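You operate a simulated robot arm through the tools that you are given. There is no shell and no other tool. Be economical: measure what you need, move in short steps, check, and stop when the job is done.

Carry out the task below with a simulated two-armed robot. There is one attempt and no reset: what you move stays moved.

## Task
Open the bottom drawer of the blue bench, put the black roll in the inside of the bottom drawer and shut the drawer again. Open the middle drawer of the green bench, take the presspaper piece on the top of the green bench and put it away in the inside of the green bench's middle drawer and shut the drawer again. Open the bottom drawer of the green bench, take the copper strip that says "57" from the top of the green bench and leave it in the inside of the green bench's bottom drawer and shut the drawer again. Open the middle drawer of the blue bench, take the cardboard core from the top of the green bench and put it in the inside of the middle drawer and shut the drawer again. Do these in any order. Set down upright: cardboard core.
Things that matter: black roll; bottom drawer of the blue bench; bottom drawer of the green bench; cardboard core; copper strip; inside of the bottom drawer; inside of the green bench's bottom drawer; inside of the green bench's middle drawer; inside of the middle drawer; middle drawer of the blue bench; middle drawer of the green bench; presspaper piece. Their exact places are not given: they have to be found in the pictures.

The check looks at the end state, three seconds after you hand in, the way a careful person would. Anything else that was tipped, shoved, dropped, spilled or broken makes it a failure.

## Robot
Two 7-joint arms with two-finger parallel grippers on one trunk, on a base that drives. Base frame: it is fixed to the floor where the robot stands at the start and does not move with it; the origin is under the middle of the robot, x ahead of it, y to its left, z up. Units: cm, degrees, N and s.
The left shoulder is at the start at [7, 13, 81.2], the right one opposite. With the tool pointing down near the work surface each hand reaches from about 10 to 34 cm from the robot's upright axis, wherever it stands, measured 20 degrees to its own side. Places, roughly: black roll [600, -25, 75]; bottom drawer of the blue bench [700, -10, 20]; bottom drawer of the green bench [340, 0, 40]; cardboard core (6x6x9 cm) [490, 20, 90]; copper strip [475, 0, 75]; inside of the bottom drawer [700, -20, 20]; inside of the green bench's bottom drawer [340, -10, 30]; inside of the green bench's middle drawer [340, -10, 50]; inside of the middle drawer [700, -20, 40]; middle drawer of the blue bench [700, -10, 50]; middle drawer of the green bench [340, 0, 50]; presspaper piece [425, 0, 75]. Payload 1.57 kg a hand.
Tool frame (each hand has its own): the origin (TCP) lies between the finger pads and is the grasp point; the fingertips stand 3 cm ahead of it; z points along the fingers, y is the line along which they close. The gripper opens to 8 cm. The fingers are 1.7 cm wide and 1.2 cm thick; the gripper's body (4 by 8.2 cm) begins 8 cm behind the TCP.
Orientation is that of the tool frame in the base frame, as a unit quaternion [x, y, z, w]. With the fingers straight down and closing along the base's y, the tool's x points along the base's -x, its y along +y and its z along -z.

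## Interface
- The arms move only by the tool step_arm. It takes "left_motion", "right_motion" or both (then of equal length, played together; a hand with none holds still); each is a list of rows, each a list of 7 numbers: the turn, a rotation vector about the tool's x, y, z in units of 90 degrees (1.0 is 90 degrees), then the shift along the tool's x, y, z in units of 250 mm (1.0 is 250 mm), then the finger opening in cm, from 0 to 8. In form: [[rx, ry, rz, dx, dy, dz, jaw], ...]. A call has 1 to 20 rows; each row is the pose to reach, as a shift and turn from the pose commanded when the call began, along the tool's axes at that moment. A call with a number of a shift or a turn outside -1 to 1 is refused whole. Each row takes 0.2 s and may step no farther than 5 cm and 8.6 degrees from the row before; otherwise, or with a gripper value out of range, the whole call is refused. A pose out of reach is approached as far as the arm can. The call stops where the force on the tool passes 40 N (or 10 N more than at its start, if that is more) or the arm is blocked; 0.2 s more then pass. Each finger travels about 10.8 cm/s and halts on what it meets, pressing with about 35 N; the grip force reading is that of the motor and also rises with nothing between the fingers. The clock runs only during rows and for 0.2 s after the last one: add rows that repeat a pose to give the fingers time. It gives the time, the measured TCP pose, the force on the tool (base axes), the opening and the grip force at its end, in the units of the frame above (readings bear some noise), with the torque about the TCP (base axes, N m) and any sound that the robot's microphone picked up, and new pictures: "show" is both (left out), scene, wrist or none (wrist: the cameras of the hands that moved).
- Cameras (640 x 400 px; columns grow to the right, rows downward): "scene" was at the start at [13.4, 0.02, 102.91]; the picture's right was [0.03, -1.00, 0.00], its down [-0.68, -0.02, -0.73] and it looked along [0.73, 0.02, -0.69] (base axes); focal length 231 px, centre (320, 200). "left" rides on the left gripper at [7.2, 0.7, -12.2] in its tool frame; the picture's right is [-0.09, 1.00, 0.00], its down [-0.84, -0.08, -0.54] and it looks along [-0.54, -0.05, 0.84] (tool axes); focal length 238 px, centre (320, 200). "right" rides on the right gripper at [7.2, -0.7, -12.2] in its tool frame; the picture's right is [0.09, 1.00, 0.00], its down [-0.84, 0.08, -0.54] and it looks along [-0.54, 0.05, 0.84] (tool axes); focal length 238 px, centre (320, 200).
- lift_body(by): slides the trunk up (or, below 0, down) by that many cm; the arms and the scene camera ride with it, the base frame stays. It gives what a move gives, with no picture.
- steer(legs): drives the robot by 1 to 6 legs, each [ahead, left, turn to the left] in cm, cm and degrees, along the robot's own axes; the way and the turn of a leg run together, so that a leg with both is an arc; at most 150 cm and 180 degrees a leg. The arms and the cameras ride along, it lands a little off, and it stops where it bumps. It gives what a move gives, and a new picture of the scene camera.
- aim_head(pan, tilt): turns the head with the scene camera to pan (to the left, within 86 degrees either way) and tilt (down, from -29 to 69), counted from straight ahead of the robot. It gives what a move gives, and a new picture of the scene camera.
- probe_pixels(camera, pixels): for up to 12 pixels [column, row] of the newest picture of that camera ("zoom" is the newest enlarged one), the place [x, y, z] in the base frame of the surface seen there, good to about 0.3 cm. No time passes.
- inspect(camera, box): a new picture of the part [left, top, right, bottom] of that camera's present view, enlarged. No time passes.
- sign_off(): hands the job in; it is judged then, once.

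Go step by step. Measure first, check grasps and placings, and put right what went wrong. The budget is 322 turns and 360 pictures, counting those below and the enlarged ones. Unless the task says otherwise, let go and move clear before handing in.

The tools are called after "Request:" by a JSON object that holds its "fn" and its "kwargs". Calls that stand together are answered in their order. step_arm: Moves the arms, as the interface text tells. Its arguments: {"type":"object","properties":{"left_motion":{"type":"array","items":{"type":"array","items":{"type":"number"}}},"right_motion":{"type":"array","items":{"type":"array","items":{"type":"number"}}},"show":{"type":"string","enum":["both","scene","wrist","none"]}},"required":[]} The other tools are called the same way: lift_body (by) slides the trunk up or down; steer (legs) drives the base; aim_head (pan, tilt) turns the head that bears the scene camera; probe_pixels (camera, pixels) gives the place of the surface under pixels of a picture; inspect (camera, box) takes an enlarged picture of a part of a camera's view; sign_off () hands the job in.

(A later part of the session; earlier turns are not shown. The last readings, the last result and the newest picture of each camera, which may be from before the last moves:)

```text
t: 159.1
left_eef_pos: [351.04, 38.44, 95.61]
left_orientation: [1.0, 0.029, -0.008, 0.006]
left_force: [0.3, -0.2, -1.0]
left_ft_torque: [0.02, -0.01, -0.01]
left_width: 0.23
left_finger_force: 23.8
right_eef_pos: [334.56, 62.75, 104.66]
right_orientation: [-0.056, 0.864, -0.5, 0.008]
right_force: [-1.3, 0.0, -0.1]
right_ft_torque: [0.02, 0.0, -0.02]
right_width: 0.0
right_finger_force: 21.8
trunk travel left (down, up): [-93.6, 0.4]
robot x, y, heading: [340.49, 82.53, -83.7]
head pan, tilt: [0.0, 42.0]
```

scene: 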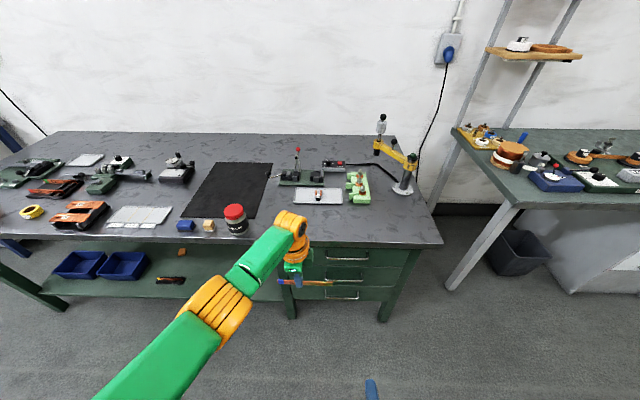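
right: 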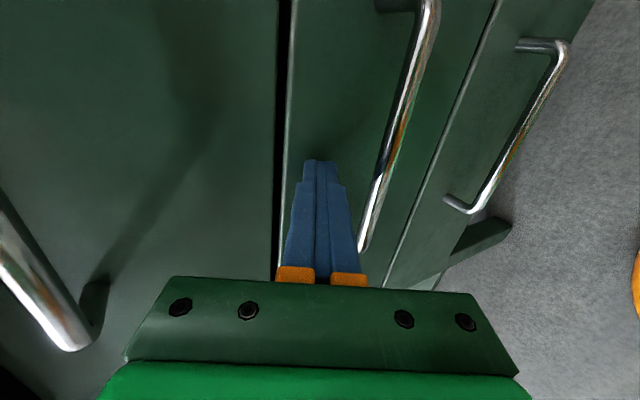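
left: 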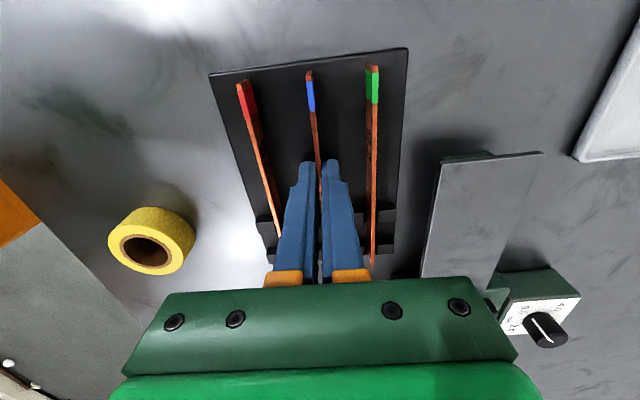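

Retract the left hand with the strip, lower the trunk for the bottom drawer, then extend the right hand.

Request:
{"fn": "step_arm", "kwargs": {"left_motion": [[0, 0, 0, 0.04, -0.15, 0, 0], [0, 0, 0, 0.08, -0.3, 0, 0], [0, 0, 0, 0.12, -0.45, 0, 0], [0, 0, 0, 0.16, -0.6, 0, 0], [0, 0, 0, 0.2, -0.75, 0, 0], [0, 0, 0, 0.2, -0.75, 0, 0]], "show": "none"}}

Request:
{"fn": "lift_body", "kwargs": {"by": -54.6}}

Request:
{"fn": "step_arm", "kwargs": {"right_motion": [[0, 0, 0, 0.01, -0.04, 0.14, 2], [0, 0, 0, 0.02, -0.08, 0.28, 4], [0, 0, 0, 0.03, -0.12, 0.42, 4], [0, 0, 0, 0.04, -0.16, 0.56, 4], [0, 0, 0, 0.05, -0.2, 0.7, 4], [0, 0, 0, 0.05, -0.228, 0.836, 4], [0, 0, 0, 0.05, -0.228, 0.836, 4]]}}

```text
t: 160.5
left_eef_pos: [354.87, 57.47, 95.42]
left_orientation: [1.0, 0.029, -0.007, 0.005]
left_force: [0.1, -0.1, -0.2]
left_ft_torque: [0.01, 0.02, 0.02]
left_width: 0.22
left_finger_force: 23.7
right_eef_pos: [334.52, 62.83, 104.68]
right_orientation: [-0.056, 0.864, -0.5, 0.007]
right_force: [0.7, -0.6, 0.6]
right_ft_torque: [0.0, -0.03, 0.01]
right_width: 0.0
right_finger_force: 21.5
trunk travel left (down, up): [-93.6, 0.4]
robot x, y, heading: [340.55, 82.87, -83.8]
head pan, tilt: [0.0, 42.0]
```

```text
refused: -54.6 is not a number from -40 to 40
```

```text
t: 162.1
left_eef_pos: [354.82, 57.48, 95.38]
left_orientation: [1.0, 0.03, -0.008, 0.006]
left_force: [0.1, 0.5, -0.5]
left_ft_torque: [0.02, -0.04, -0.04]
left_width: 0.22
left_finger_force: 23.4
right_eef_pos: [335.34, 41.93, 99.21]
right_orientation: [-0.056, 0.864, -0.5, 0.008]
right_force: [0.1, 0.4, -0.4]
right_ft_torque: [0.03, 0.0, 0.01]
right_width: 3.96
right_finger_force: 0.1
trunk travel left (down, up): [-93.6, 0.4]
robot x, y, heading: [340.69, 82.22, -83.7]
head pan, tilt: [0.0, 42.0]
```

scene: 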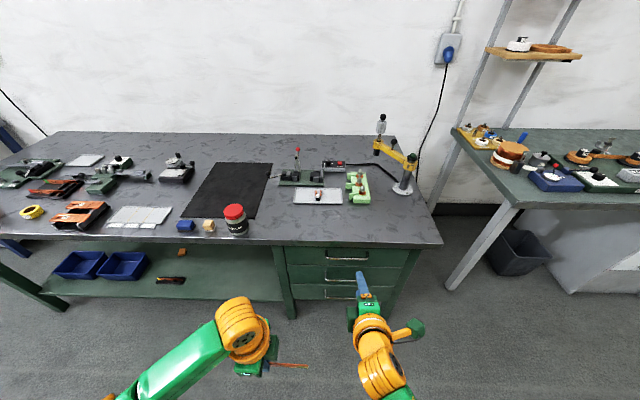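
right: 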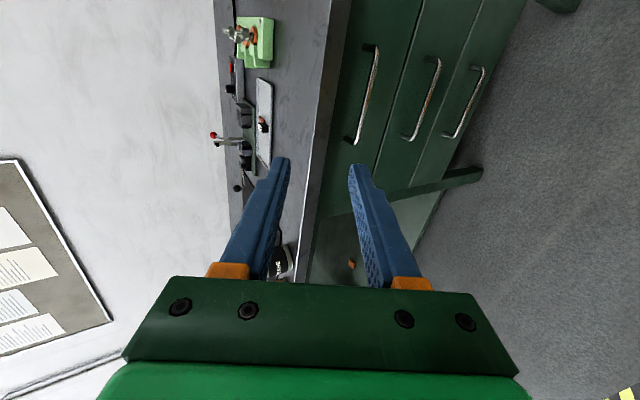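

Lower in two goes.

Request:
{"fn": "lift_body", "kwargs": {"by": -40}}

Request:
{"fn": "lift_body", "kwargs": {"by": -15}}

Request:
{"fn": "steer", "kwargs": {"legs": [[17, 0.5, 0]]}}

Request:
{"fn": "inspect", "kwargs": {"camera": "right", "box": [0, 0, 640, 400]}}

```text
t: 165.9
left_eef_pos: [354.88, 57.53, 55.4]
left_orientation: [1.0, 0.029, -0.008, 0.006]
left_force: [-0.1, -0.3, -0.9]
left_ft_torque: [-0.01, -0.02, 0.01]
left_width: 0.21
left_finger_force: 23.8
right_eef_pos: [335.19, 42.03, 59.22]
right_orientation: [-0.056, 0.864, -0.5, 0.007]
right_force: [0.6, -0.1, -0.3]
right_ft_torque: [0.01, 0.01, -0.01]
right_width: 4.0
right_finger_force: 0.0
trunk travel left (down, up): [-53.6, 40.4]
robot x, y, heading: [340.38, 82.53, -83.7]
head pan, tilt: [0.0, 42.0]
```

```text
t: 167.7
left_eef_pos: [354.87, 57.58, 40.49]
left_orientation: [1.0, 0.029, -0.008, 0.006]
left_force: [1.1, -0.5, -0.2]
left_ft_torque: [0.01, -0.02, 0.03]
left_width: 0.22
left_finger_force: 23.9
right_eef_pos: [335.35, 42.05, 44.19]
right_orientation: [-0.057, 0.864, -0.5, 0.007]
right_force: [-0.3, 1.7, 0.6]
right_ft_torque: [-0.03, 0.02, 0.03]
right_width: 4.02
right_finger_force: 0.1
trunk travel left (down, up): [-38.6, 55.4]
robot x, y, heading: [340.66, 82.8, -83.8]
head pan, tilt: [0.0, 42.0]
```

```text
t: 169.1
left_eef_pos: [357.19, 40.62, 40.38]
left_orientation: [1.0, 0.029, -0.008, 0.007]
left_force: [0.7, 0.0, -0.4]
left_ft_torque: [-0.01, -0.03, -0.01]
left_width: 0.21
left_finger_force: 23.3
right_eef_pos: [337.55, 25.19, 44.31]
right_orientation: [-0.056, 0.864, -0.5, 0.007]
right_force: [-1.1, -0.2, 0.5]
right_ft_torque: [-0.01, 0.03, 0.02]
right_width: 4.0
right_finger_force: 0.0
trunk travel left (down, up): [-38.6, 55.4]
robot x, y, heading: [342.95, 65.94, -83.7]
head pan, tilt: [0.0, 42.0]
```

scene: 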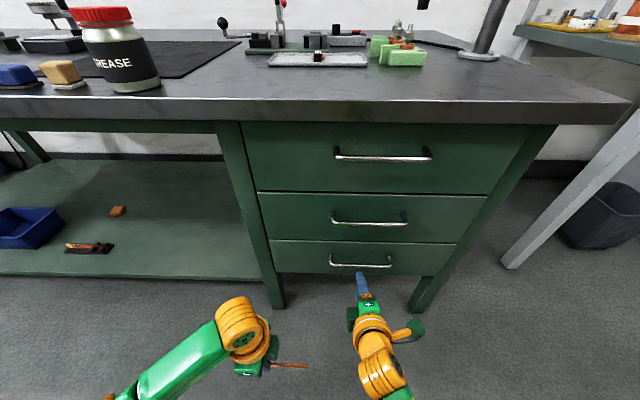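

```text
1.00 times, centred on (320, 200) of right (not enlarged: the box is as wide or as high as the picture)
```

zoom: 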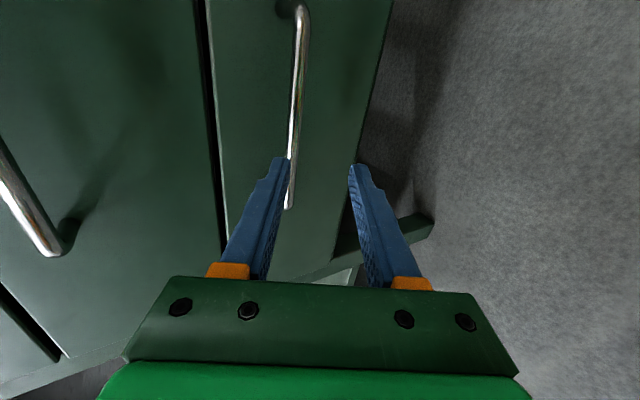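

Request:
{"fn": "probe_pixels", "kwargs": {"camera": "zoom", "pixels": [[298, 60], [294, 110], [291, 150], [289, 200], [270, 150], [310, 150]]}}

```text
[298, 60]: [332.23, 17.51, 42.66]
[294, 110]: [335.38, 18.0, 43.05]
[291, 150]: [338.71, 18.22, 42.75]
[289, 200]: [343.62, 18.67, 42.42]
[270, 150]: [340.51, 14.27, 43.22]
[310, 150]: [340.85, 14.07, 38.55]
```

Bar center ≈ (338,17.7,42.5). Advance the right hand onto it and close.

Request:
{"fn": "step_arm", "kwargs": {"right_motion": [[0, 0, 0, 0.01, -0.04, 0.08, 3.6], [0, 0, 0, 0.016, -0.07, 0.16, 3.6], [0, 0, 0, 0.016, -0.088, 0.249, 3.6], [0, 0, 0, 0.016, -0.088, 0.249, 3.6], [0, 0, 0, 0.016, -0.088, 0.249, 2], [0, 0, 0, 0.016, -0.088, 0.249, 0.2], [0, 0, 0, 0.016, -0.088, 0.249, 0.2]], "show": "wrist"}}

```text
t: 170.7
left_eef_pos: [356.95, 40.67, 40.53]
left_orientation: [1.0, 0.029, -0.008, 0.006]
left_force: [0.9, 0.9, -1.9]
left_ft_torque: [-0.01, 0.0, 0.02]
left_width: 0.23
left_finger_force: 23.7
right_eef_pos: [337.92, 18.54, 43.01]
right_orientation: [-0.055, 0.864, -0.501, 0.008]
right_force: [-0.6, -1.0, 3.6]
right_ft_torque: [0.0, -0.46, -0.27]
right_width: 1.22
right_finger_force: 29.4
trunk travel left (down, up): [-38.6, 55.4]
robot x, y, heading: [342.86, 65.6, -84.0]
head pan, tilt: [0.0, 42.0]
```

right: 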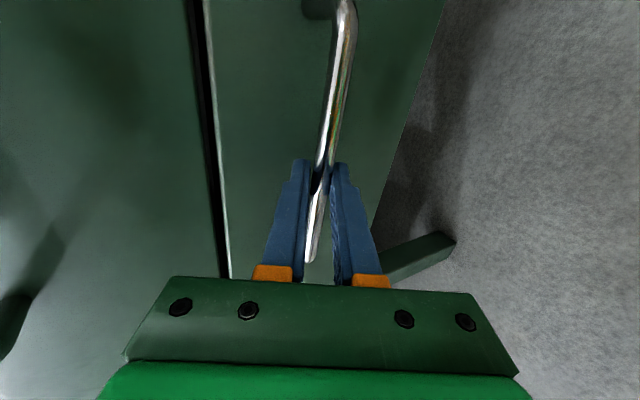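

Gripped the bar. Pull by driving back 26 cm.

Request:
{"fn": "steer", "kwargs": {"legs": [[-13, 0.3, 0], [-13, 0.3, 0]]}}

```text
t: 172.9
left_eef_pos: [355.03, 66.39, 40.36]
left_orientation: [1.0, 0.028, -0.009, 0.006]
left_force: [0.3, 0.3, -0.3]
left_ft_torque: [-0.01, -0.01, -0.01]
left_width: 0.21
left_finger_force: 23.9
right_eef_pos: [335.88, 44.32, 42.95]
right_orientation: [-0.056, 0.863, -0.501, 0.007]
right_force: [19.5, 1.8, 3.0]
right_ft_torque: [0.01, -0.82, 0.37]
right_width: 1.23
right_finger_force: 29.4
trunk travel left (down, up): [-38.6, 55.4]
robot x, y, heading: [340.7, 91.32, -83.9]
head pan, tilt: [0.0, 42.0]
```

scene: 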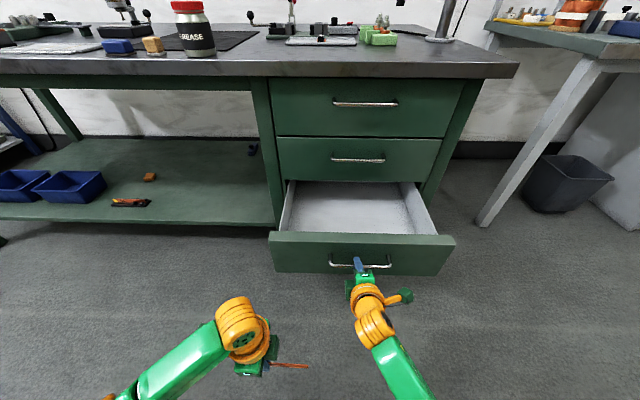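

Open. Release, back the right hand out, and measure inside.

Request:
{"fn": "step_arm", "kwargs": {"right_motion": [[0, 0, 0, 0, 0, 0, 2.5], [0, 0, 0, 0, 0, 0, 4], [0, 0, 0, 0, 0, -0.1, 4], [0, 0, 0, 0, 0, -0.25, 4], [0, 0, 0, 0, 0, -0.4, 4], [0, 0, 0, 0, 0, -0.4, 4]], "show": "scene"}}

Request:
{"fn": "inspect", "kwargs": {"camera": "scene", "box": [260, 170, 460, 285]}}

Request:
{"fn": "probe_pixels", "kwargs": {"camera": "scene", "pixels": [[320, 215], [390, 215], [360, 195], [275, 238], [450, 240], [288, 185], [418, 185], [355, 240], [280, 215]]}}

```text
t: 174.3
left_eef_pos: [354.97, 66.37, 40.4]
left_orientation: [1.0, 0.029, -0.008, 0.007]
left_force: [0.1, 0.0, -1.0]
left_ft_torque: [-0.01, -0.01, -0.03]
left_width: 0.19
left_finger_force: 24.2
right_eef_pos: [335.53, 52.73, 48.14]
right_orientation: [-0.056, 0.864, -0.5, 0.008]
right_force: [0.9, -0.1, 0.4]
right_ft_torque: [0.04, 0.01, 0.01]
right_width: 4.01
right_finger_force: 0.1
trunk travel left (down, up): [-38.6, 55.4]
robot x, y, heading: [340.75, 91.75, -83.7]
head pan, tilt: [0.0, 42.0]
```

scene: 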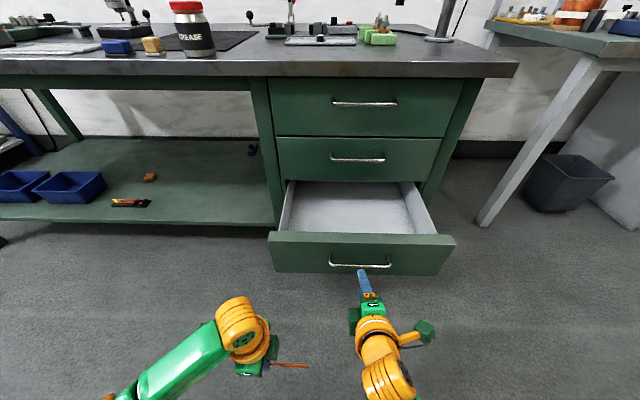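

```text
3.20 times, centred on (360, 228) of scene
```

zoom: 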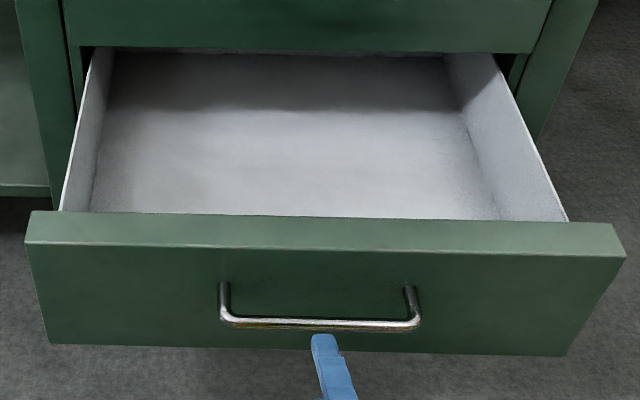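

```text
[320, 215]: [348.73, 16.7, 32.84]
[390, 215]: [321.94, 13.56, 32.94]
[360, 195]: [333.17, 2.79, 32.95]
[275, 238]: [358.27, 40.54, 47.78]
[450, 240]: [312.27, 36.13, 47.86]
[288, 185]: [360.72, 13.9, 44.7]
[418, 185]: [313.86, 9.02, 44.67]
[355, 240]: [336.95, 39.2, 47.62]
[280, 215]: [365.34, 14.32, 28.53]
```

Drawer is empty: floor z=32.9, front rim 47.8. I move the right hand out to the side, extend the left a bit, raise, then drive in.

Request:
{"fn": "step_arm", "kwargs": {"left_motion": [[0, 0, 0, 0, 0.06, 0, 0], [0, 0, 0, 0, 0.12, 0, 0], [0, 0, 0, 0, 0.18, 0, 0], [0, 0, 0, 0, 0.252, 0, 0], [0, 0, 0, 0, 0.252, 0, 0], [0, 0, 0, 0, 0.252, 0, 0]], "right_motion": [[0, 0, 0, 0.08, 0.06, -0.1, 4], [0, 0, 0, 0.16, 0.12, -0.2, 3], [0, 0, 0, 0.24, 0.18, -0.3, 2], [0, 0, 0, 0.32, 0.24, -0.4, 0], [0, 0, 0, 0.38, 0.297, -0.483, 0], [0, 0, 0, 0.38, 0.297, -0.483, 0]], "show": "none"}}

Request:
{"fn": "lift_body", "kwargs": {"by": 13}}

Request:
{"fn": "steer", "kwargs": {"legs": [[0, -20.5, 0], [27, 0, 0]]}}

```text
t: 175.7
left_eef_pos: [355.27, 60.02, 40.44]
left_orientation: [1.0, 0.028, -0.007, 0.007]
left_force: [-0.2, -0.2, -1.4]
left_ft_torque: [-0.01, -0.01, 0.01]
left_width: 0.19
left_finger_force: 23.9
right_eef_pos: [324.17, 65.84, 47.15]
right_orientation: [-0.057, 0.863, -0.502, 0.009]
right_force: [0.4, 0.5, -0.1]
right_ft_torque: [0.0, -0.01, 0.01]
right_width: 0.0
right_finger_force: 21.3
right hand out of reach, approached as far as the arm can: row 3, 4, 5, 6
trunk travel left (down, up): [-38.6, 55.4]
robot x, y, heading: [340.68, 91.3, -83.6]
head pan, tilt: [0.0, 42.0]
```

```text
t: 177.2
left_eef_pos: [355.33, 60.03, 53.51]
left_orientation: [1.0, 0.028, -0.007, 0.005]
left_force: [0.1, -0.6, -0.7]
left_ft_torque: [-0.01, 0.0, 0.01]
left_width: 0.24
left_finger_force: 23.8
right_eef_pos: [324.23, 65.92, 60.06]
right_orientation: [-0.056, 0.864, -0.501, 0.008]
right_force: [0.3, -0.6, -0.9]
right_ft_torque: [0.0, -0.03, -0.01]
right_width: 0.0
right_finger_force: 22.0
trunk travel left (down, up): [-51.6, 42.4]
robot x, y, heading: [340.71, 91.73, -83.9]
head pan, tilt: [0.0, 42.0]
```

```text
t: 180.4
left_eef_pos: [337.79, 30.82, 53.44]
left_orientation: [1.0, 0.028, -0.008, 0.006]
left_force: [0.5, -0.8, -1.1]
left_ft_torque: [-0.01, -0.03, 0.0]
left_width: 0.22
left_finger_force: 23.6
right_eef_pos: [306.67, 36.59, 60.04]
right_orientation: [-0.055, 0.864, -0.5, 0.007]
right_force: [0.2, -0.1, 0.3]
right_ft_torque: [0.01, -0.03, -0.03]
right_width: 0.02
right_finger_force: 21.9
trunk travel left (down, up): [-51.6, 42.4]
robot x, y, heading: [323.42, 62.4, -84.1]
head pan, tilt: [0.0, 42.0]
```

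scene: 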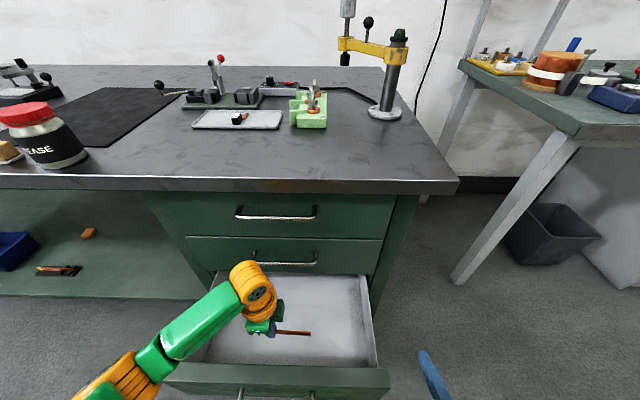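

Over the drawer. Drive 5 more, then lower the trunk towards the floor.

Request:
{"fn": "steer", "kwargs": {"legs": [[5, 0, 0]]}}

Request:
{"fn": "lift_body", "kwargs": {"by": -14.5}}

Request:
{"fn": "inspect", "kwargs": {"camera": "left", "box": [0, 0, 640, 400]}}

```text
t: 181.3
left_eef_pos: [338.31, 25.7, 53.32]
left_orientation: [1.0, 0.028, -0.007, 0.007]
left_force: [-0.1, 0.3, -0.7]
left_ft_torque: [0.01, 0.02, 0.0]
left_width: 0.2
left_finger_force: 24.1
right_eef_pos: [307.25, 31.55, 60.11]
right_orientation: [-0.055, 0.864, -0.5, 0.008]
right_force: [-0.5, -0.7, 0.0]
right_ft_torque: [0.02, 0.01, 0.04]
right_width: 0.0
right_finger_force: 21.4
trunk travel left (down, up): [-51.6, 42.4]
robot x, y, heading: [323.84, 57.23, -83.8]
head pan, tilt: [0.0, 42.0]
```

scene: 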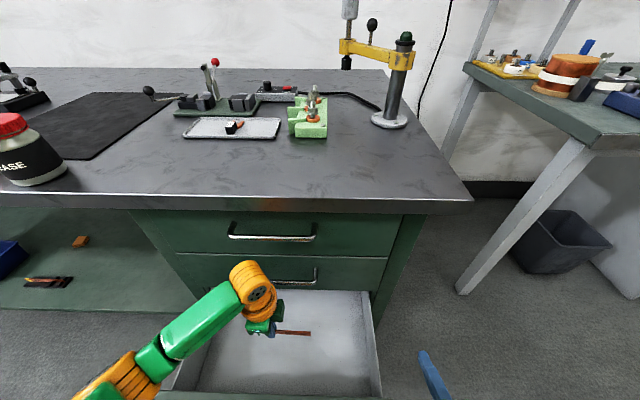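

```text
t: 183.0
left_eef_pos: [338.32, 25.64, 39.0]
left_orientation: [1.0, 0.027, -0.007, 0.006]
left_force: [-0.3, -0.1, -0.4]
left_ft_torque: [0.03, 0.0, 0.04]
left_width: 0.21
left_finger_force: 23.7
right_eef_pos: [307.28, 31.57, 45.6]
right_orientation: [-0.055, 0.864, -0.5, 0.009]
right_force: [0.1, 0.1, 0.3]
right_ft_torque: [0.0, 0.0, 0.03]
right_width: 0.0
right_finger_force: 21.8
trunk travel left (down, up): [-37.1, 56.9]
robot x, y, heading: [323.44, 57.23, -84.1]
head pan, tilt: [0.0, 42.0]
```

```text
1.00 times, centred on (320, 200) of left (not enlarged: the box is as wide or as high as the picture)
```

zoom: 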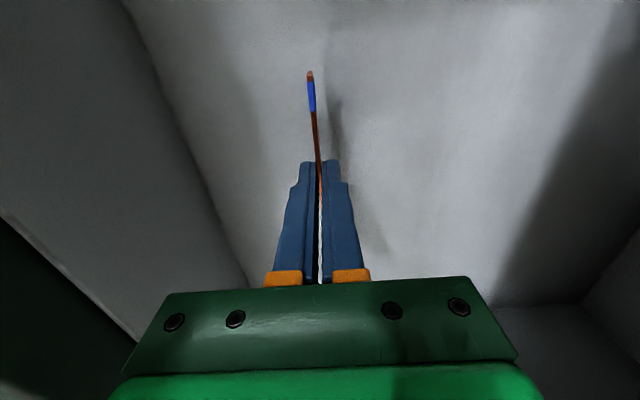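

Strip bottom should be ~2.5 cm above the floor. Lower 2 cm more.

Request:
{"fn": "lift_body", "kwargs": {"by": -2.2}}

```text
t: 183.7
left_eef_pos: [338.36, 25.8, 36.66]
left_orientation: [1.0, 0.026, -0.008, 0.006]
left_force: [1.0, -0.6, -0.4]
left_ft_torque: [0.02, 0.0, 0.0]
left_width: 0.21
left_finger_force: 23.4
right_eef_pos: [307.2, 31.58, 43.32]
right_orientation: [-0.055, 0.864, -0.501, 0.009]
right_force: [-0.8, 1.1, 0.5]
right_ft_torque: [-0.03, 0.01, 0.03]
right_width: 0.0
right_finger_force: 21.5
trunk travel left (down, up): [-34.9, 59.1]
robot x, y, heading: [323.87, 57.39, -83.9]
head pan, tilt: [0.0, 42.0]
```

Release and raise.

Request:
{"fn": "step_arm", "kwargs": {"left_motion": [[0, 0, 0, 0, 0, 0, 1], [0, 0, 0, 0, 0, 0, 3], [0, 0, 0, 0, 0, 0, 5], [0, 0, 0, 0, 0, 0, 5]], "show": "none"}}

Request:
{"fn": "lift_body", "kwargs": {"by": 17}}

Request:
{"fn": "steer", "kwargs": {"legs": [[-32, 0, 0]]}}

```text
t: 184.7
left_eef_pos: [338.29, 25.7, 36.79]
left_orientation: [1.0, 0.027, -0.007, 0.006]
left_force: [-1.1, -0.3, 1.4]
left_ft_torque: [0.02, 0.02, -0.01]
left_width: 4.99
left_finger_force: 0.1
right_eef_pos: [307.07, 31.69, 43.38]
right_orientation: [-0.054, 0.864, -0.501, 0.007]
right_force: [-0.3, 0.4, 0.4]
right_ft_torque: [0.01, -0.03, 0.01]
right_width: 0.01
right_finger_force: 20.8
trunk travel left (down, up): [-34.9, 59.1]
robot x, y, heading: [323.82, 57.0, -84.1]
head pan, tilt: [0.0, 42.0]
```

```text
t: 186.6
left_eef_pos: [338.38, 25.65, 53.69]
left_orientation: [1.0, 0.027, -0.008, 0.007]
left_force: [0.9, 0.4, -0.6]
left_ft_torque: [0.0, -0.01, -0.04]
left_width: 4.99
left_finger_force: 0.1
right_eef_pos: [307.22, 31.59, 60.3]
right_orientation: [-0.054, 0.864, -0.5, 0.007]
right_force: [0.0, 0.6, -0.2]
right_ft_torque: [-0.01, 0.0, 0.0]
right_width: 0.01
right_finger_force: 21.2
trunk travel left (down, up): [-51.9, 42.1]
robot x, y, heading: [323.75, 57.23, -83.9]
head pan, tilt: [0.0, 42.0]
```

```text
t: 188.8
left_eef_pos: [334.77, 57.38, 53.86]
left_orientation: [1.0, 0.022, -0.008, 0.006]
left_force: [-0.2, 0.2, 0.8]
left_ft_torque: [0.0, -0.05, 0.0]
left_width: 4.99
left_finger_force: 0.1
right_eef_pos: [303.75, 63.45, 60.44]
right_orientation: [-0.052, 0.864, -0.501, 0.006]
right_force: [0.2, 0.2, -0.3]
right_ft_torque: [0.01, -0.05, 0.03]
right_width: 0.03
right_finger_force: 21.6
trunk travel left (down, up): [-51.9, 42.1]
robot x, y, heading: [320.48, 89.39, -84.3]
head pan, tilt: [0.0, 42.0]
```

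scene: 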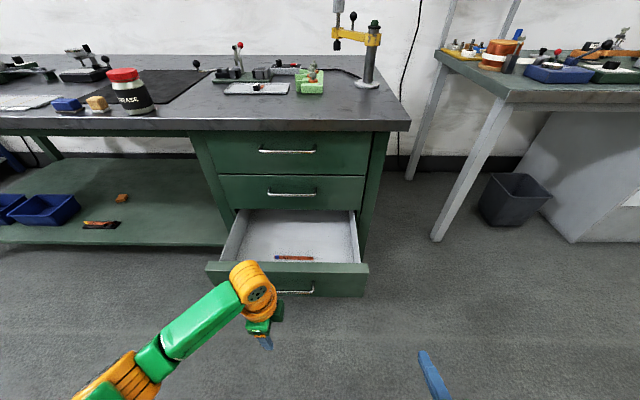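

Strip 57 lies flat in the drawer. Now retract left, extend right (closed), lower, and push the drawer shut.

Request:
{"fn": "step_arm", "kwargs": {"left_motion": [[0, 0, 0, 0.04, -0.13, 0, 4], [0, 0, 0, 0.08, -0.26, 0, 4], [0, 0, 0, 0.12, -0.39, 0, 4], [0, 0, 0, 0.15, -0.51, 0, 4], [0, 0, 0, 0.15, -0.51, 0, 4]], "right_motion": [[0, 0, 0, 0, -0.05, 0.09, 0], [0, 0, 0, 0, -0.1, 0.18, 0], [0, 0, 0, 0, -0.15, 0.27, 0], [0, 0, 0, 0, -0.2, 0.35, 0], [0, 0, 0, 0, -0.2, 0.35, 0]], "show": "none"}}

Request:
{"fn": "lift_body", "kwargs": {"by": -13.7}}

Request:
{"fn": "steer", "kwargs": {"legs": [[0, 32, 0], [8, 0, 0]]}}

Request:
{"fn": "inspect", "kwargs": {"camera": "right", "box": [0, 0, 640, 400]}}

```text
t: 190.0
left_eef_pos: [338.05, 70.39, 53.62]
left_orientation: [1.0, 0.022, -0.007, 0.006]
left_force: [-0.3, -0.7, -0.6]
left_ft_torque: [0.01, -0.01, 0.01]
left_width: 3.98
left_finger_force: 0.0
right_eef_pos: [304.68, 53.54, 60.32]
right_orientation: [-0.05, 0.865, -0.5, 0.006]
right_force: [0.1, 0.1, -0.4]
right_ft_torque: [-0.02, 0.01, -0.02]
right_width: 0.0
right_finger_force: 21.4
trunk travel left (down, up): [-51.9, 42.1]
robot x, y, heading: [320.8, 89.02, -84.7]
head pan, tilt: [0.0, 42.0]
```

```text
t: 191.6
left_eef_pos: [338.1, 70.28, 39.94]
left_orientation: [1.0, 0.023, -0.008, 0.006]
left_force: [0.5, 0.7, 0.3]
left_ft_torque: [0.0, -0.01, 0.02]
left_width: 4.0
left_finger_force: 0.0
right_eef_pos: [304.64, 53.58, 46.75]
right_orientation: [-0.052, 0.865, -0.5, 0.006]
right_force: [0.2, 1.1, -0.8]
right_ft_torque: [-0.04, 0.02, 0.01]
right_width: 0.0
right_finger_force: 21.7
trunk travel left (down, up): [-38.2, 55.8]
robot x, y, heading: [320.6, 88.66, -84.3]
head pan, tilt: [0.0, 42.0]
```

```text
t: 194.4
left_eef_pos: [370.23, 65.44, 39.94]
left_orientation: [1.0, 0.025, -0.007, 0.007]
left_force: [-0.1, 0.1, 0.4]
left_ft_torque: [-0.02, 0.02, 0.01]
left_width: 4.0
left_finger_force: 0.0
right_eef_pos: [336.86, 48.54, 46.53]
right_orientation: [-0.053, 0.864, -0.5, 0.007]
right_force: [-0.3, 0.0, -0.2]
right_ft_torque: [0.02, 0.0, 0.0]
right_width: 0.01
right_finger_force: 21.5
trunk travel left (down, up): [-38.2, 55.8]
robot x, y, heading: [353.22, 84.03, -84.4]
head pan, tilt: [0.0, 42.0]
```

scene: 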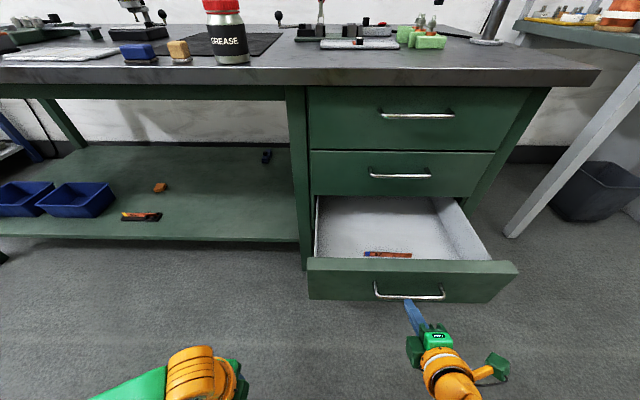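

```text
1.00 times, centred on (320, 200) of right (not enlarged: the box is as wide or as high as the picture)
```

zoom: 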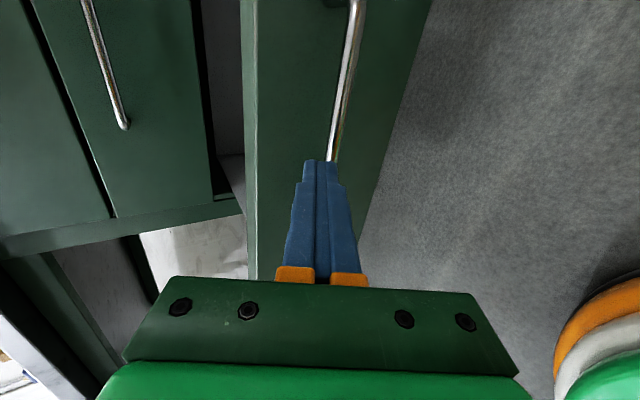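

Aligned above the handle. Push 28 cm.

Request:
{"fn": "lift_body", "kwargs": {"by": 0.4}}

Request:
{"fn": "steer", "kwargs": {"legs": [[15, 0, 0], [13.5, 0, 0]]}}

Request:
{"fn": "step_arm", "kwargs": {"right_motion": [[0, 0, 0, 0, -0.02, 0.035, 0], [0, 0, 0, 0, -0.035, 0.062, 0], [0, 0, 0, 0, -0.05, 0.087, 0], [0, 0, 0, 0, -0.07, 0.12, 0], [0, 0, 0, 0, -0.09, 0.155, 0]], "show": "both"}}

```text
t: 194.9
left_eef_pos: [370.17, 65.47, 40.36]
left_orientation: [1.0, 0.024, -0.008, 0.007]
left_force: [0.0, 0.1, -0.5]
left_ft_torque: [0.01, 0.0, -0.02]
left_width: 3.98
left_finger_force: 0.1
right_eef_pos: [336.94, 48.5, 46.91]
right_orientation: [-0.053, 0.864, -0.501, 0.006]
right_force: [-0.1, -0.9, 0.8]
right_ft_torque: [0.02, 0.0, 0.02]
right_width: 0.03
right_finger_force: 21.2
trunk travel left (down, up): [-38.6, 55.4]
robot x, y, heading: [352.29, 83.86, -84.4]
head pan, tilt: [0.0, 42.0]
```

```text
t: 197.2
left_eef_pos: [373.13, 37.69, 40.4]
left_orientation: [1.0, 0.027, -0.008, 0.007]
left_force: [0.0, -0.4, 0.0]
left_ft_torque: [0.01, -0.02, 0.03]
left_width: 3.99
left_finger_force: 0.0
right_eef_pos: [339.81, 20.56, 46.99]
right_orientation: [-0.055, 0.865, -0.5, 0.008]
right_force: [-0.6, 0.6, -0.1]
right_ft_torque: [0.03, -0.02, -0.03]
right_width: 0.01
right_finger_force: 21.2
trunk travel left (down, up): [-38.6, 55.4]
robot x, y, heading: [355.55, 55.81, -84.0]
head pan, tilt: [0.0, 42.0]
```

scene: 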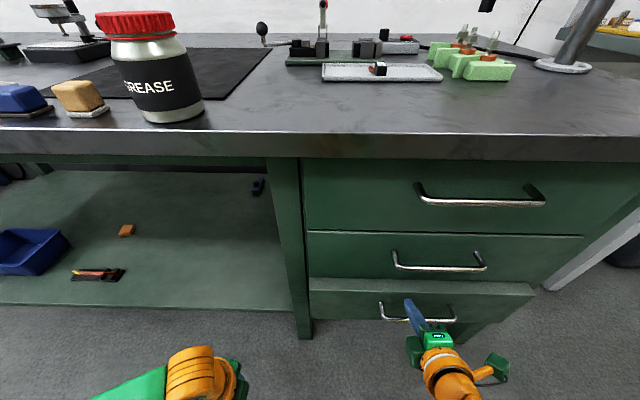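

```text
t: 198.3
left_eef_pos: [372.98, 37.91, 40.47]
left_orientation: [1.0, 0.024, -0.008, 0.01]
left_force: [0.7, -0.2, -0.1]
left_ft_torque: [-0.03, 0.0, -0.01]
left_width: 4.03
left_finger_force: 0.0
right_eef_pos: [340.18, 17.2, 46.95]
right_orientation: [-0.053, 0.866, -0.498, 0.007]
right_force: [-2.2, 26.6, 13.6]
right_ft_torque: [-0.29, 0.07, -0.16]
right_width: 0.02
right_finger_force: 21.4
trunk travel left (down, up): [-38.6, 55.4]
robot x, y, heading: [355.39, 56.33, -84.3]
head pan, tilt: [0.0, 42.0]
stopped in row 5 (right hand): the force on the tool passed its limit at 54 N (the readings are from after the stop); the commanded pose is now the measured one
```

scene: 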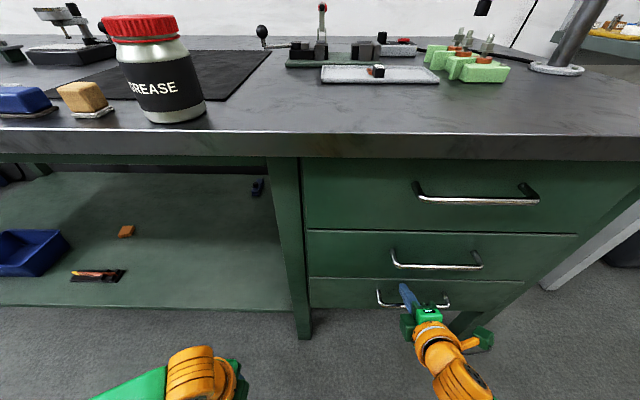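
right: 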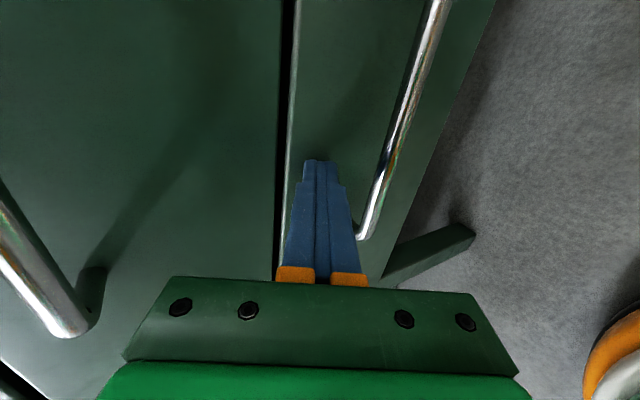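

Bottom drawer is shut. Next the core: back off, strafe left along the bench, raise the trunk.

Request:
{"fn": "steer", "kwargs": {"legs": [[-38, 0, 0], [0, 115, 0]]}}

Request:
{"fn": "lift_body", "kwargs": {"by": 40}}

Request:
{"fn": "lift_body", "kwargs": {"by": 14}}

Request:
{"fn": "step_arm", "kwargs": {"left_motion": [[0, 0, 0, 0, 0.1, -0.04, 7.8], [0, 0, 0, 0, 0.2, -0.08, 7.8], [0, 0, 0, 0, 0.3, -0.12, 7.8], [0, 0, 0, 0, 0.4, -0.16, 7.8], [0, 0, 0, 0, 0.48, -0.2, 7.8], [0, 0, 0, 0, 0.48, -0.24, 7.8], [0, 0, 0, 0, 0.48, -0.24, 7.8]], "right_motion": [[0, 0, 0, 0, 0.05, -0.09, 0], [0, 0, 0, 0, 0.1, -0.18, 0], [0, 0, 0, 0, 0.15, -0.27, 0], [0, 0, 0, 0, 0.2, -0.36, 0], [0, 0, 0, 0, 0.22, -0.42, 0], [0, 0, 0, 0, 0.22, -0.42, 0], [0, 0, 0, 0, 0.22, -0.42, 0]]}}

```text
t: 206.2
left_eef_pos: [484.5, 87.72, 40.35]
left_orientation: [0.999, 0.032, -0.007, 0.006]
left_force: [0.0, 0.1, 0.0]
left_ft_torque: [0.01, 0.03, 0.0]
left_width: 3.98
left_finger_force: 0.1
right_eef_pos: [451.82, 66.66, 46.69]
right_orientation: [-0.058, 0.867, -0.495, 0.011]
right_force: [0.3, -0.2, -0.3]
right_ft_torque: [0.0, 0.03, -0.01]
right_width: 0.0
right_finger_force: 21.5
trunk travel left (down, up): [-38.6, 55.4]
robot x, y, heading: [466.94, 105.59, -83.3]
head pan, tilt: [0.0, 42.0]
```

scene: 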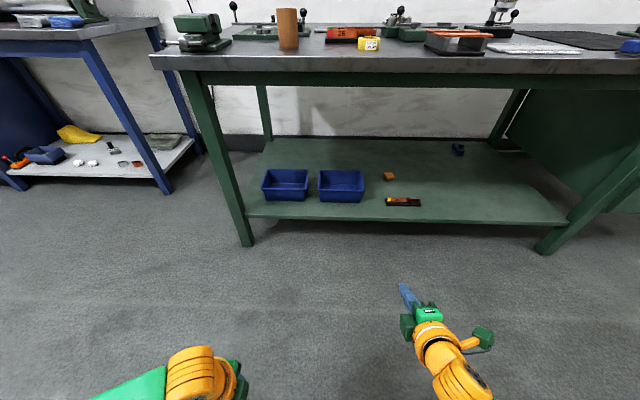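

```text
t: 210.0
left_eef_pos: [484.56, 87.65, 80.35]
left_orientation: [0.999, 0.032, -0.007, 0.007]
left_force: [0.1, -0.8, -0.3]
left_ft_torque: [0.0, 0.02, 0.0]
left_width: 4.0
left_finger_force: 0.1
right_eef_pos: [451.88, 66.59, 86.59]
right_orientation: [-0.058, 0.867, -0.495, 0.011]
right_force: [-0.2, -0.3, -0.3]
right_ft_torque: [0.01, 0.0, 0.02]
right_width: 0.0
right_finger_force: 21.1
trunk travel left (down, up): [-78.6, 15.4]
robot x, y, heading: [466.82, 106.21, -83.5]
head pan, tilt: [0.0, 42.0]
```

```text
t: 211.7
left_eef_pos: [484.57, 87.73, 94.47]
left_orientation: [0.999, 0.031, -0.008, 0.006]
left_force: [0.9, 0.1, -0.2]
left_ft_torque: [0.02, 0.04, 0.0]
left_width: 4.01
left_finger_force: 0.0
right_eef_pos: [451.95, 66.6, 100.63]
right_orientation: [-0.058, 0.867, -0.495, 0.011]
right_force: [0.1, 0.0, 0.5]
right_ft_torque: [-0.02, -0.02, 0.02]
right_width: 0.01
right_finger_force: 21.0
trunk travel left (down, up): [-92.6, 1.4]
robot x, y, heading: [466.62, 105.7, -83.7]
head pan, tilt: [0.0, 42.0]
```

```text
t: 213.3
left_eef_pos: [485.39, 75.71, 100.69]
left_orientation: [0.999, 0.031, -0.008, 0.007]
left_force: [-0.3, -0.1, 0.3]
left_ft_torque: [-0.01, 0.0, 0.01]
left_width: 7.8
left_finger_force: 0.1
right_eef_pos: [450.74, 78.3, 100.93]
right_orientation: [-0.057, 0.867, -0.495, 0.011]
right_force: [-0.4, 0.7, 0.6]
right_ft_torque: [0.03, 0.02, 0.01]
right_width: 0.0
right_finger_force: 21.3
right hand out of reach, approached as far as the arm can: row 5, 6, 7
trunk travel left (down, up): [-92.6, 1.4]
robot x, y, heading: [466.54, 106.26, -83.5]
head pan, tilt: [0.0, 42.0]
```

scene: 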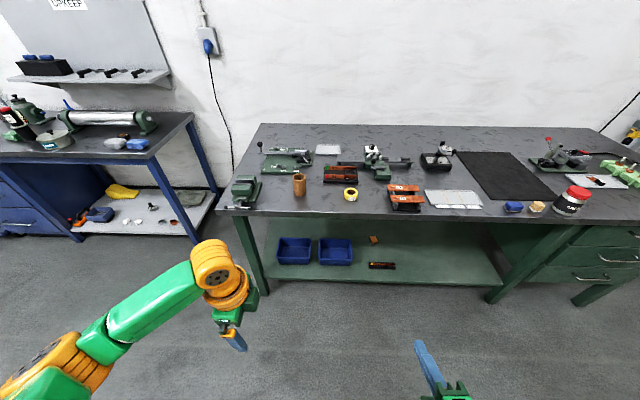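
right: 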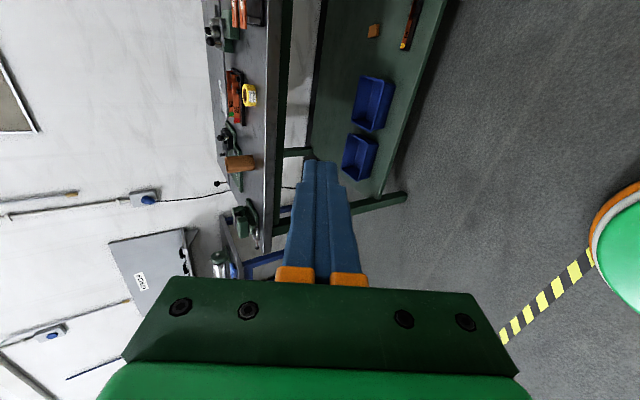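
left: 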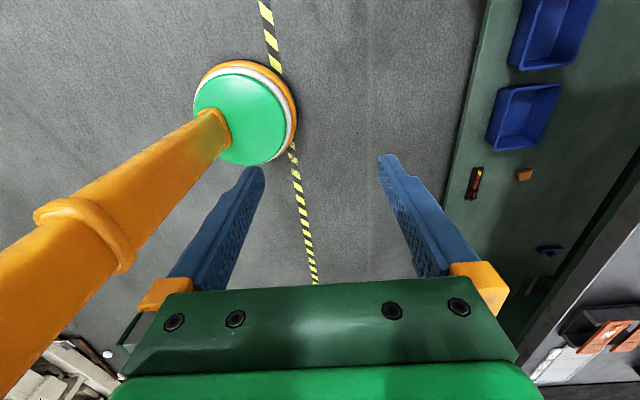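

Measure the core at (299,185), then drive in 58 cm.

Request:
{"fn": "probe_pixels", "kwargs": {"camera": "scene", "pixels": [[299, 174], [294, 176], [304, 176], [299, 186], [299, 193]]}}

Request:
{"fn": "steer", "kwargs": {"legs": [[52, 0, 0]]}}

Request:
{"fn": "inspect", "kwargs": {"camera": "left", "box": [0, 0, 640, 400]}}

```text
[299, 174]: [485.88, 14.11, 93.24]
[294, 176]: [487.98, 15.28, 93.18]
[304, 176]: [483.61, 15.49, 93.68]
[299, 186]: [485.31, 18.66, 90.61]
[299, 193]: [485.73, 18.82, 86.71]
```

```text
t: 216.4
left_eef_pos: [491.47, 23.56, 100.68]
left_orientation: [0.999, 0.032, -0.008, 0.007]
left_force: [0.3, 0.0, 0.4]
left_ft_torque: [0.01, -0.04, 0.0]
left_width: 7.8
left_finger_force: 0.1
right_eef_pos: [456.68, 26.09, 100.82]
right_orientation: [-0.059, 0.866, -0.496, 0.013]
right_force: [-0.3, 0.5, -0.2]
right_ft_torque: [-0.01, 0.01, -0.01]
right_width: 0.01
right_finger_force: 21.2
trunk travel left (down, up): [-92.6, 1.4]
robot x, y, heading: [473.26, 53.71, -83.5]
head pan, tilt: [0.0, 42.0]
```

scene: 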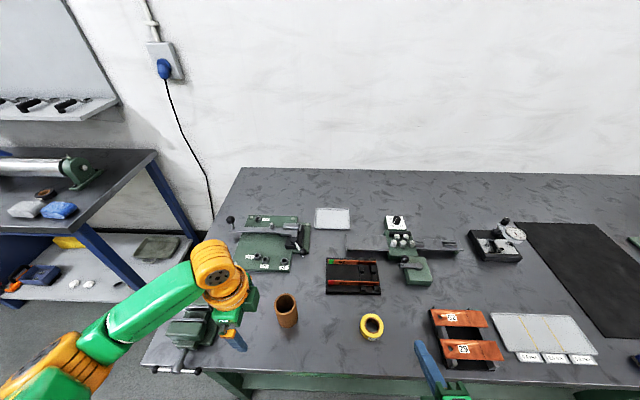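

```text
1.00 times, centred on (320, 200) of left (not enlarged: the box is as wide or as high as the picture)
```

zoom: 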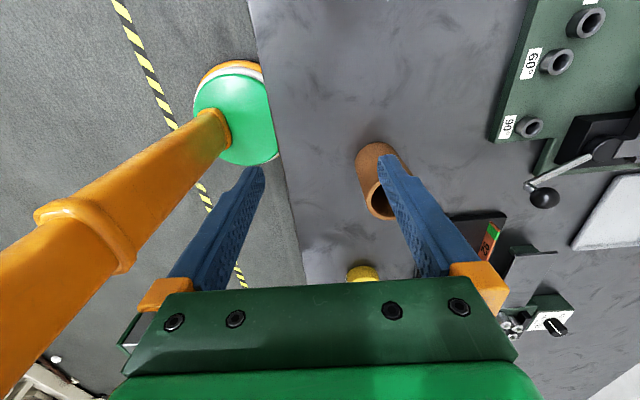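

Request:
{"fn": "probe_pixels", "kwargs": {"camera": "zoom", "pixels": [[368, 195], [366, 180], [385, 216], [375, 150], [358, 165], [391, 155], [372, 165]]}}

Request:
{"fn": "inspect", "kwargs": {"camera": "scene", "box": [255, 280, 325, 340]}}

Request:
{"fn": "probe_pixels", "kwargs": {"camera": "zoom", "pixels": [[195, 170], [380, 170], [290, 125], [290, 220], [300, 330]]}}

```text
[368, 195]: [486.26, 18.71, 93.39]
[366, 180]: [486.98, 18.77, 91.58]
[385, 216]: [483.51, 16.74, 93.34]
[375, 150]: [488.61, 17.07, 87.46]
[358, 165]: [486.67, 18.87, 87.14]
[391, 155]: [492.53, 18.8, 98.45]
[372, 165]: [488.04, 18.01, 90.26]
```

```text
6.67 times, centred on (290, 310) of scene
```

zoom: 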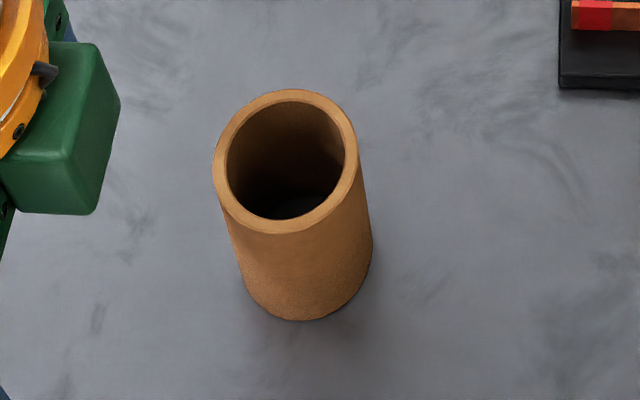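

```text
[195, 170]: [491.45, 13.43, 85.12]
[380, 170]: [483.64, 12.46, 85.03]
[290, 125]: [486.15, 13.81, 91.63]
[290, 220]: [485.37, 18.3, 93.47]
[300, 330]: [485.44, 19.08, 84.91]
```

Request:
{"fn": "probe_pixels", "kwargs": {"camera": "zoom", "pixels": [[221, 165], [351, 165], [295, 96], [285, 226]]}}

```text
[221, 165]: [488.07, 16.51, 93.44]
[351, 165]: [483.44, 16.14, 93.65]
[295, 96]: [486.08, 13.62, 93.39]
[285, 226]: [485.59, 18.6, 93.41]
```

Core center (485.7,16.1), rim z 93.5. Move above it, then lower with the trunk.

Request:
{"fn": "step_arm", "kwargs": {"left_motion": [[0, 0, 0, -0.06, 0.07, 0, 7.8], [0, 0, 0, -0.12, 0.14, 0, 7.8], [0, 0, 0, -0.18, 0.21, 0, 7.8], [0, 0, 0, -0.247, 0.283, 0, 7.8], [0, 0, 0, -0.247, 0.283, 0, 7.8]], "show": "wrist"}}

```text
t: 217.6
left_eef_pos: [485.55, 15.83, 100.86]
left_orientation: [0.999, 0.033, -0.008, 0.006]
left_force: [0.2, 0.2, -0.6]
left_ft_torque: [0.02, -0.01, -0.02]
left_width: 7.82
left_finger_force: 0.1
right_eef_pos: [456.67, 26.16, 100.77]
right_orientation: [-0.058, 0.867, -0.495, 0.011]
right_force: [0.3, -0.5, -0.2]
right_ft_torque: [0.0, -0.04, 0.01]
right_width: 0.01
right_finger_force: 21.3
trunk travel left (down, up): [-92.6, 1.4]
robot x, y, heading: [472.9, 53.45, -83.5]
head pan, tilt: [0.0, 42.0]
```

left: 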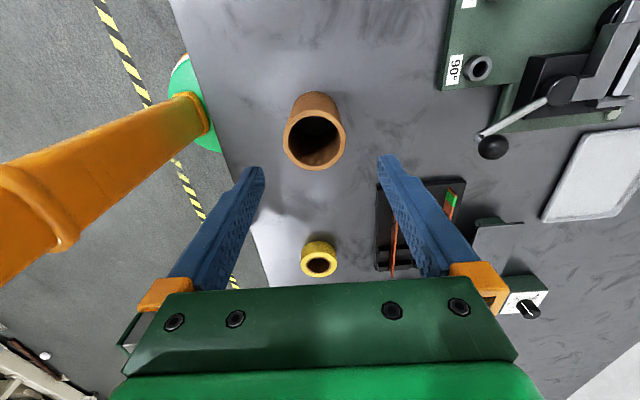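

Centred. Lower the trunk 10 cm.

Request:
{"fn": "lift_body", "kwargs": {"by": -10}}

Request:
{"fn": "step_arm", "kwargs": {"left_motion": [[0, 0, 0, 0, 0, 0, 6.5], [0, 0, 0, 0, 0, 0, 5.5], [0, 0, 0, 0, 0, 0, 4.5], [0, 0, 0, 0, 0, 0, 4], [0, 0, 0, 0, 0, 0, 4]], "show": "wrist"}}

```text
t: 218.9
left_eef_pos: [485.63, 15.86, 91.0]
left_orientation: [0.999, 0.032, -0.008, 0.006]
left_force: [0.1, -0.5, 0.8]
left_ft_torque: [0.01, 0.01, 0.0]
left_width: 7.83
left_finger_force: 0.2
right_eef_pos: [456.67, 26.07, 90.77]
right_orientation: [-0.059, 0.867, -0.495, 0.012]
right_force: [0.3, 0.5, -0.4]
right_ft_torque: [-0.01, -0.02, -0.03]
right_width: 0.0
right_finger_force: 21.2
trunk travel left (down, up): [-82.6, 11.4]
robot x, y, heading: [472.51, 53.53, -83.3]
head pan, tilt: [0.0, 42.0]
```

```text
t: 220.1
left_eef_pos: [485.52, 16.0, 90.86]
left_orientation: [0.999, 0.032, -0.008, 0.007]
left_force: [0.2, -0.2, 2.3]
left_ft_torque: [0.05, -0.03, -0.01]
left_width: 5.07
left_finger_force: 35.0
right_eef_pos: [456.68, 25.99, 90.81]
right_orientation: [-0.059, 0.866, -0.496, 0.011]
right_force: [0.2, 1.1, 0.0]
right_ft_torque: [0.02, -0.03, 0.0]
right_width: 0.0
right_finger_force: 21.7
trunk travel left (down, up): [-82.6, 11.4]
robot x, y, heading: [472.76, 53.58, -83.6]
head pan, tilt: [0.0, 42.0]
```

left: 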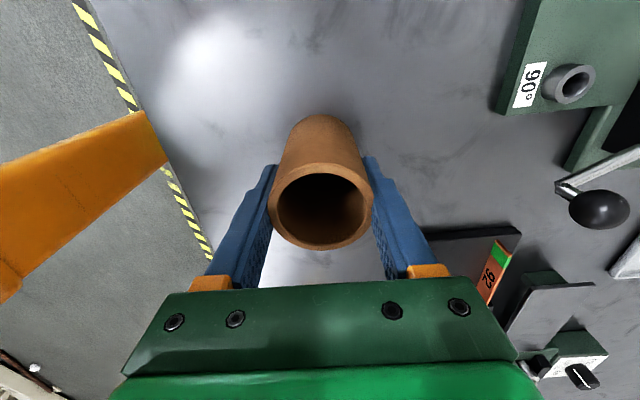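

Gripped. Raise and back out, then look toward the blue bench.

Request:
{"fn": "lift_body", "kwargs": {"by": 11}}

Request:
{"fn": "steer", "kwargs": {"legs": [[-50, 0, 0]]}}

Request:
{"fn": "aim_head", "kwargs": {"pan": 45, "tilt": 30}}

```text
t: 221.5
left_eef_pos: [485.47, 16.02, 101.83]
left_orientation: [0.999, 0.032, -0.008, 0.006]
left_force: [0.1, 0.3, 0.1]
left_ft_torque: [0.0, 0.01, -0.02]
left_width: 5.07
left_finger_force: 35.2
right_eef_pos: [456.77, 26.05, 101.72]
right_orientation: [-0.059, 0.866, -0.496, 0.012]
right_force: [0.1, 0.2, 0.4]
right_ft_torque: [0.01, -0.03, 0.0]
right_width: 0.0
right_finger_force: 21.3
trunk travel left (down, up): [-93.6, 0.4]
robot x, y, heading: [472.82, 53.47, -83.4]
head pan, tilt: [0.0, 42.0]
```

```text
t: 224.5
left_eef_pos: [479.88, 65.26, 101.86]
left_orientation: [0.999, 0.033, -0.008, 0.005]
left_force: [-0.3, -0.3, -0.6]
left_ft_torque: [-0.02, 0.0, 0.03]
left_width: 5.07
left_finger_force: 34.8
right_eef_pos: [451.04, 75.32, 101.66]
right_orientation: [-0.06, 0.867, -0.495, 0.011]
right_force: [0.6, -0.6, 0.3]
right_ft_torque: [0.0, 0.02, 0.02]
right_width: 0.01
right_finger_force: 21.5
trunk travel left (down, up): [-93.6, 0.4]
robot x, y, heading: [466.93, 103.27, -83.3]
head pan, tilt: [0.0, 42.0]
```

scene: 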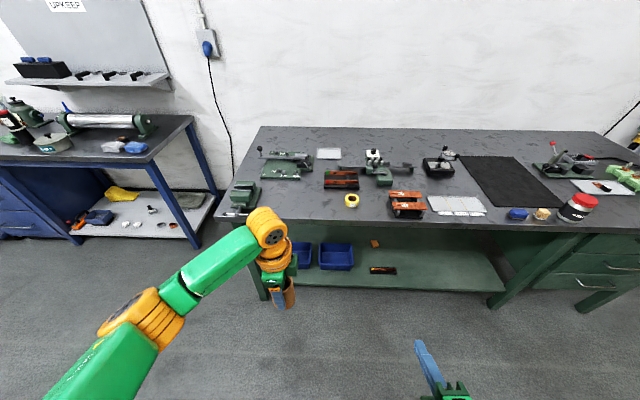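

```text
t: 225.6
left_eef_pos: [479.82, 65.48, 101.84]
left_orientation: [0.999, 0.033, -0.008, 0.006]
left_force: [0.2, -0.3, -0.4]
left_ft_torque: [-0.03, 0.0, -0.02]
left_width: 5.06
left_finger_force: 35.2
right_eef_pos: [450.98, 75.42, 101.86]
right_orientation: [-0.06, 0.866, -0.496, 0.012]
right_force: [-1.3, -0.3, 0.2]
right_ft_torque: [0.0, 0.0, 0.04]
right_width: 0.03
right_finger_force: 21.2
trunk travel left (down, up): [-93.6, 0.4]
robot x, y, heading: [466.87, 103.21, -83.1]
head pan, tilt: [45.0, 30.0]
```

scene: 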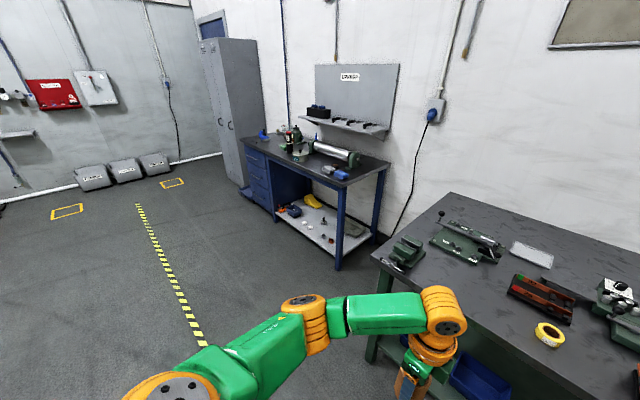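

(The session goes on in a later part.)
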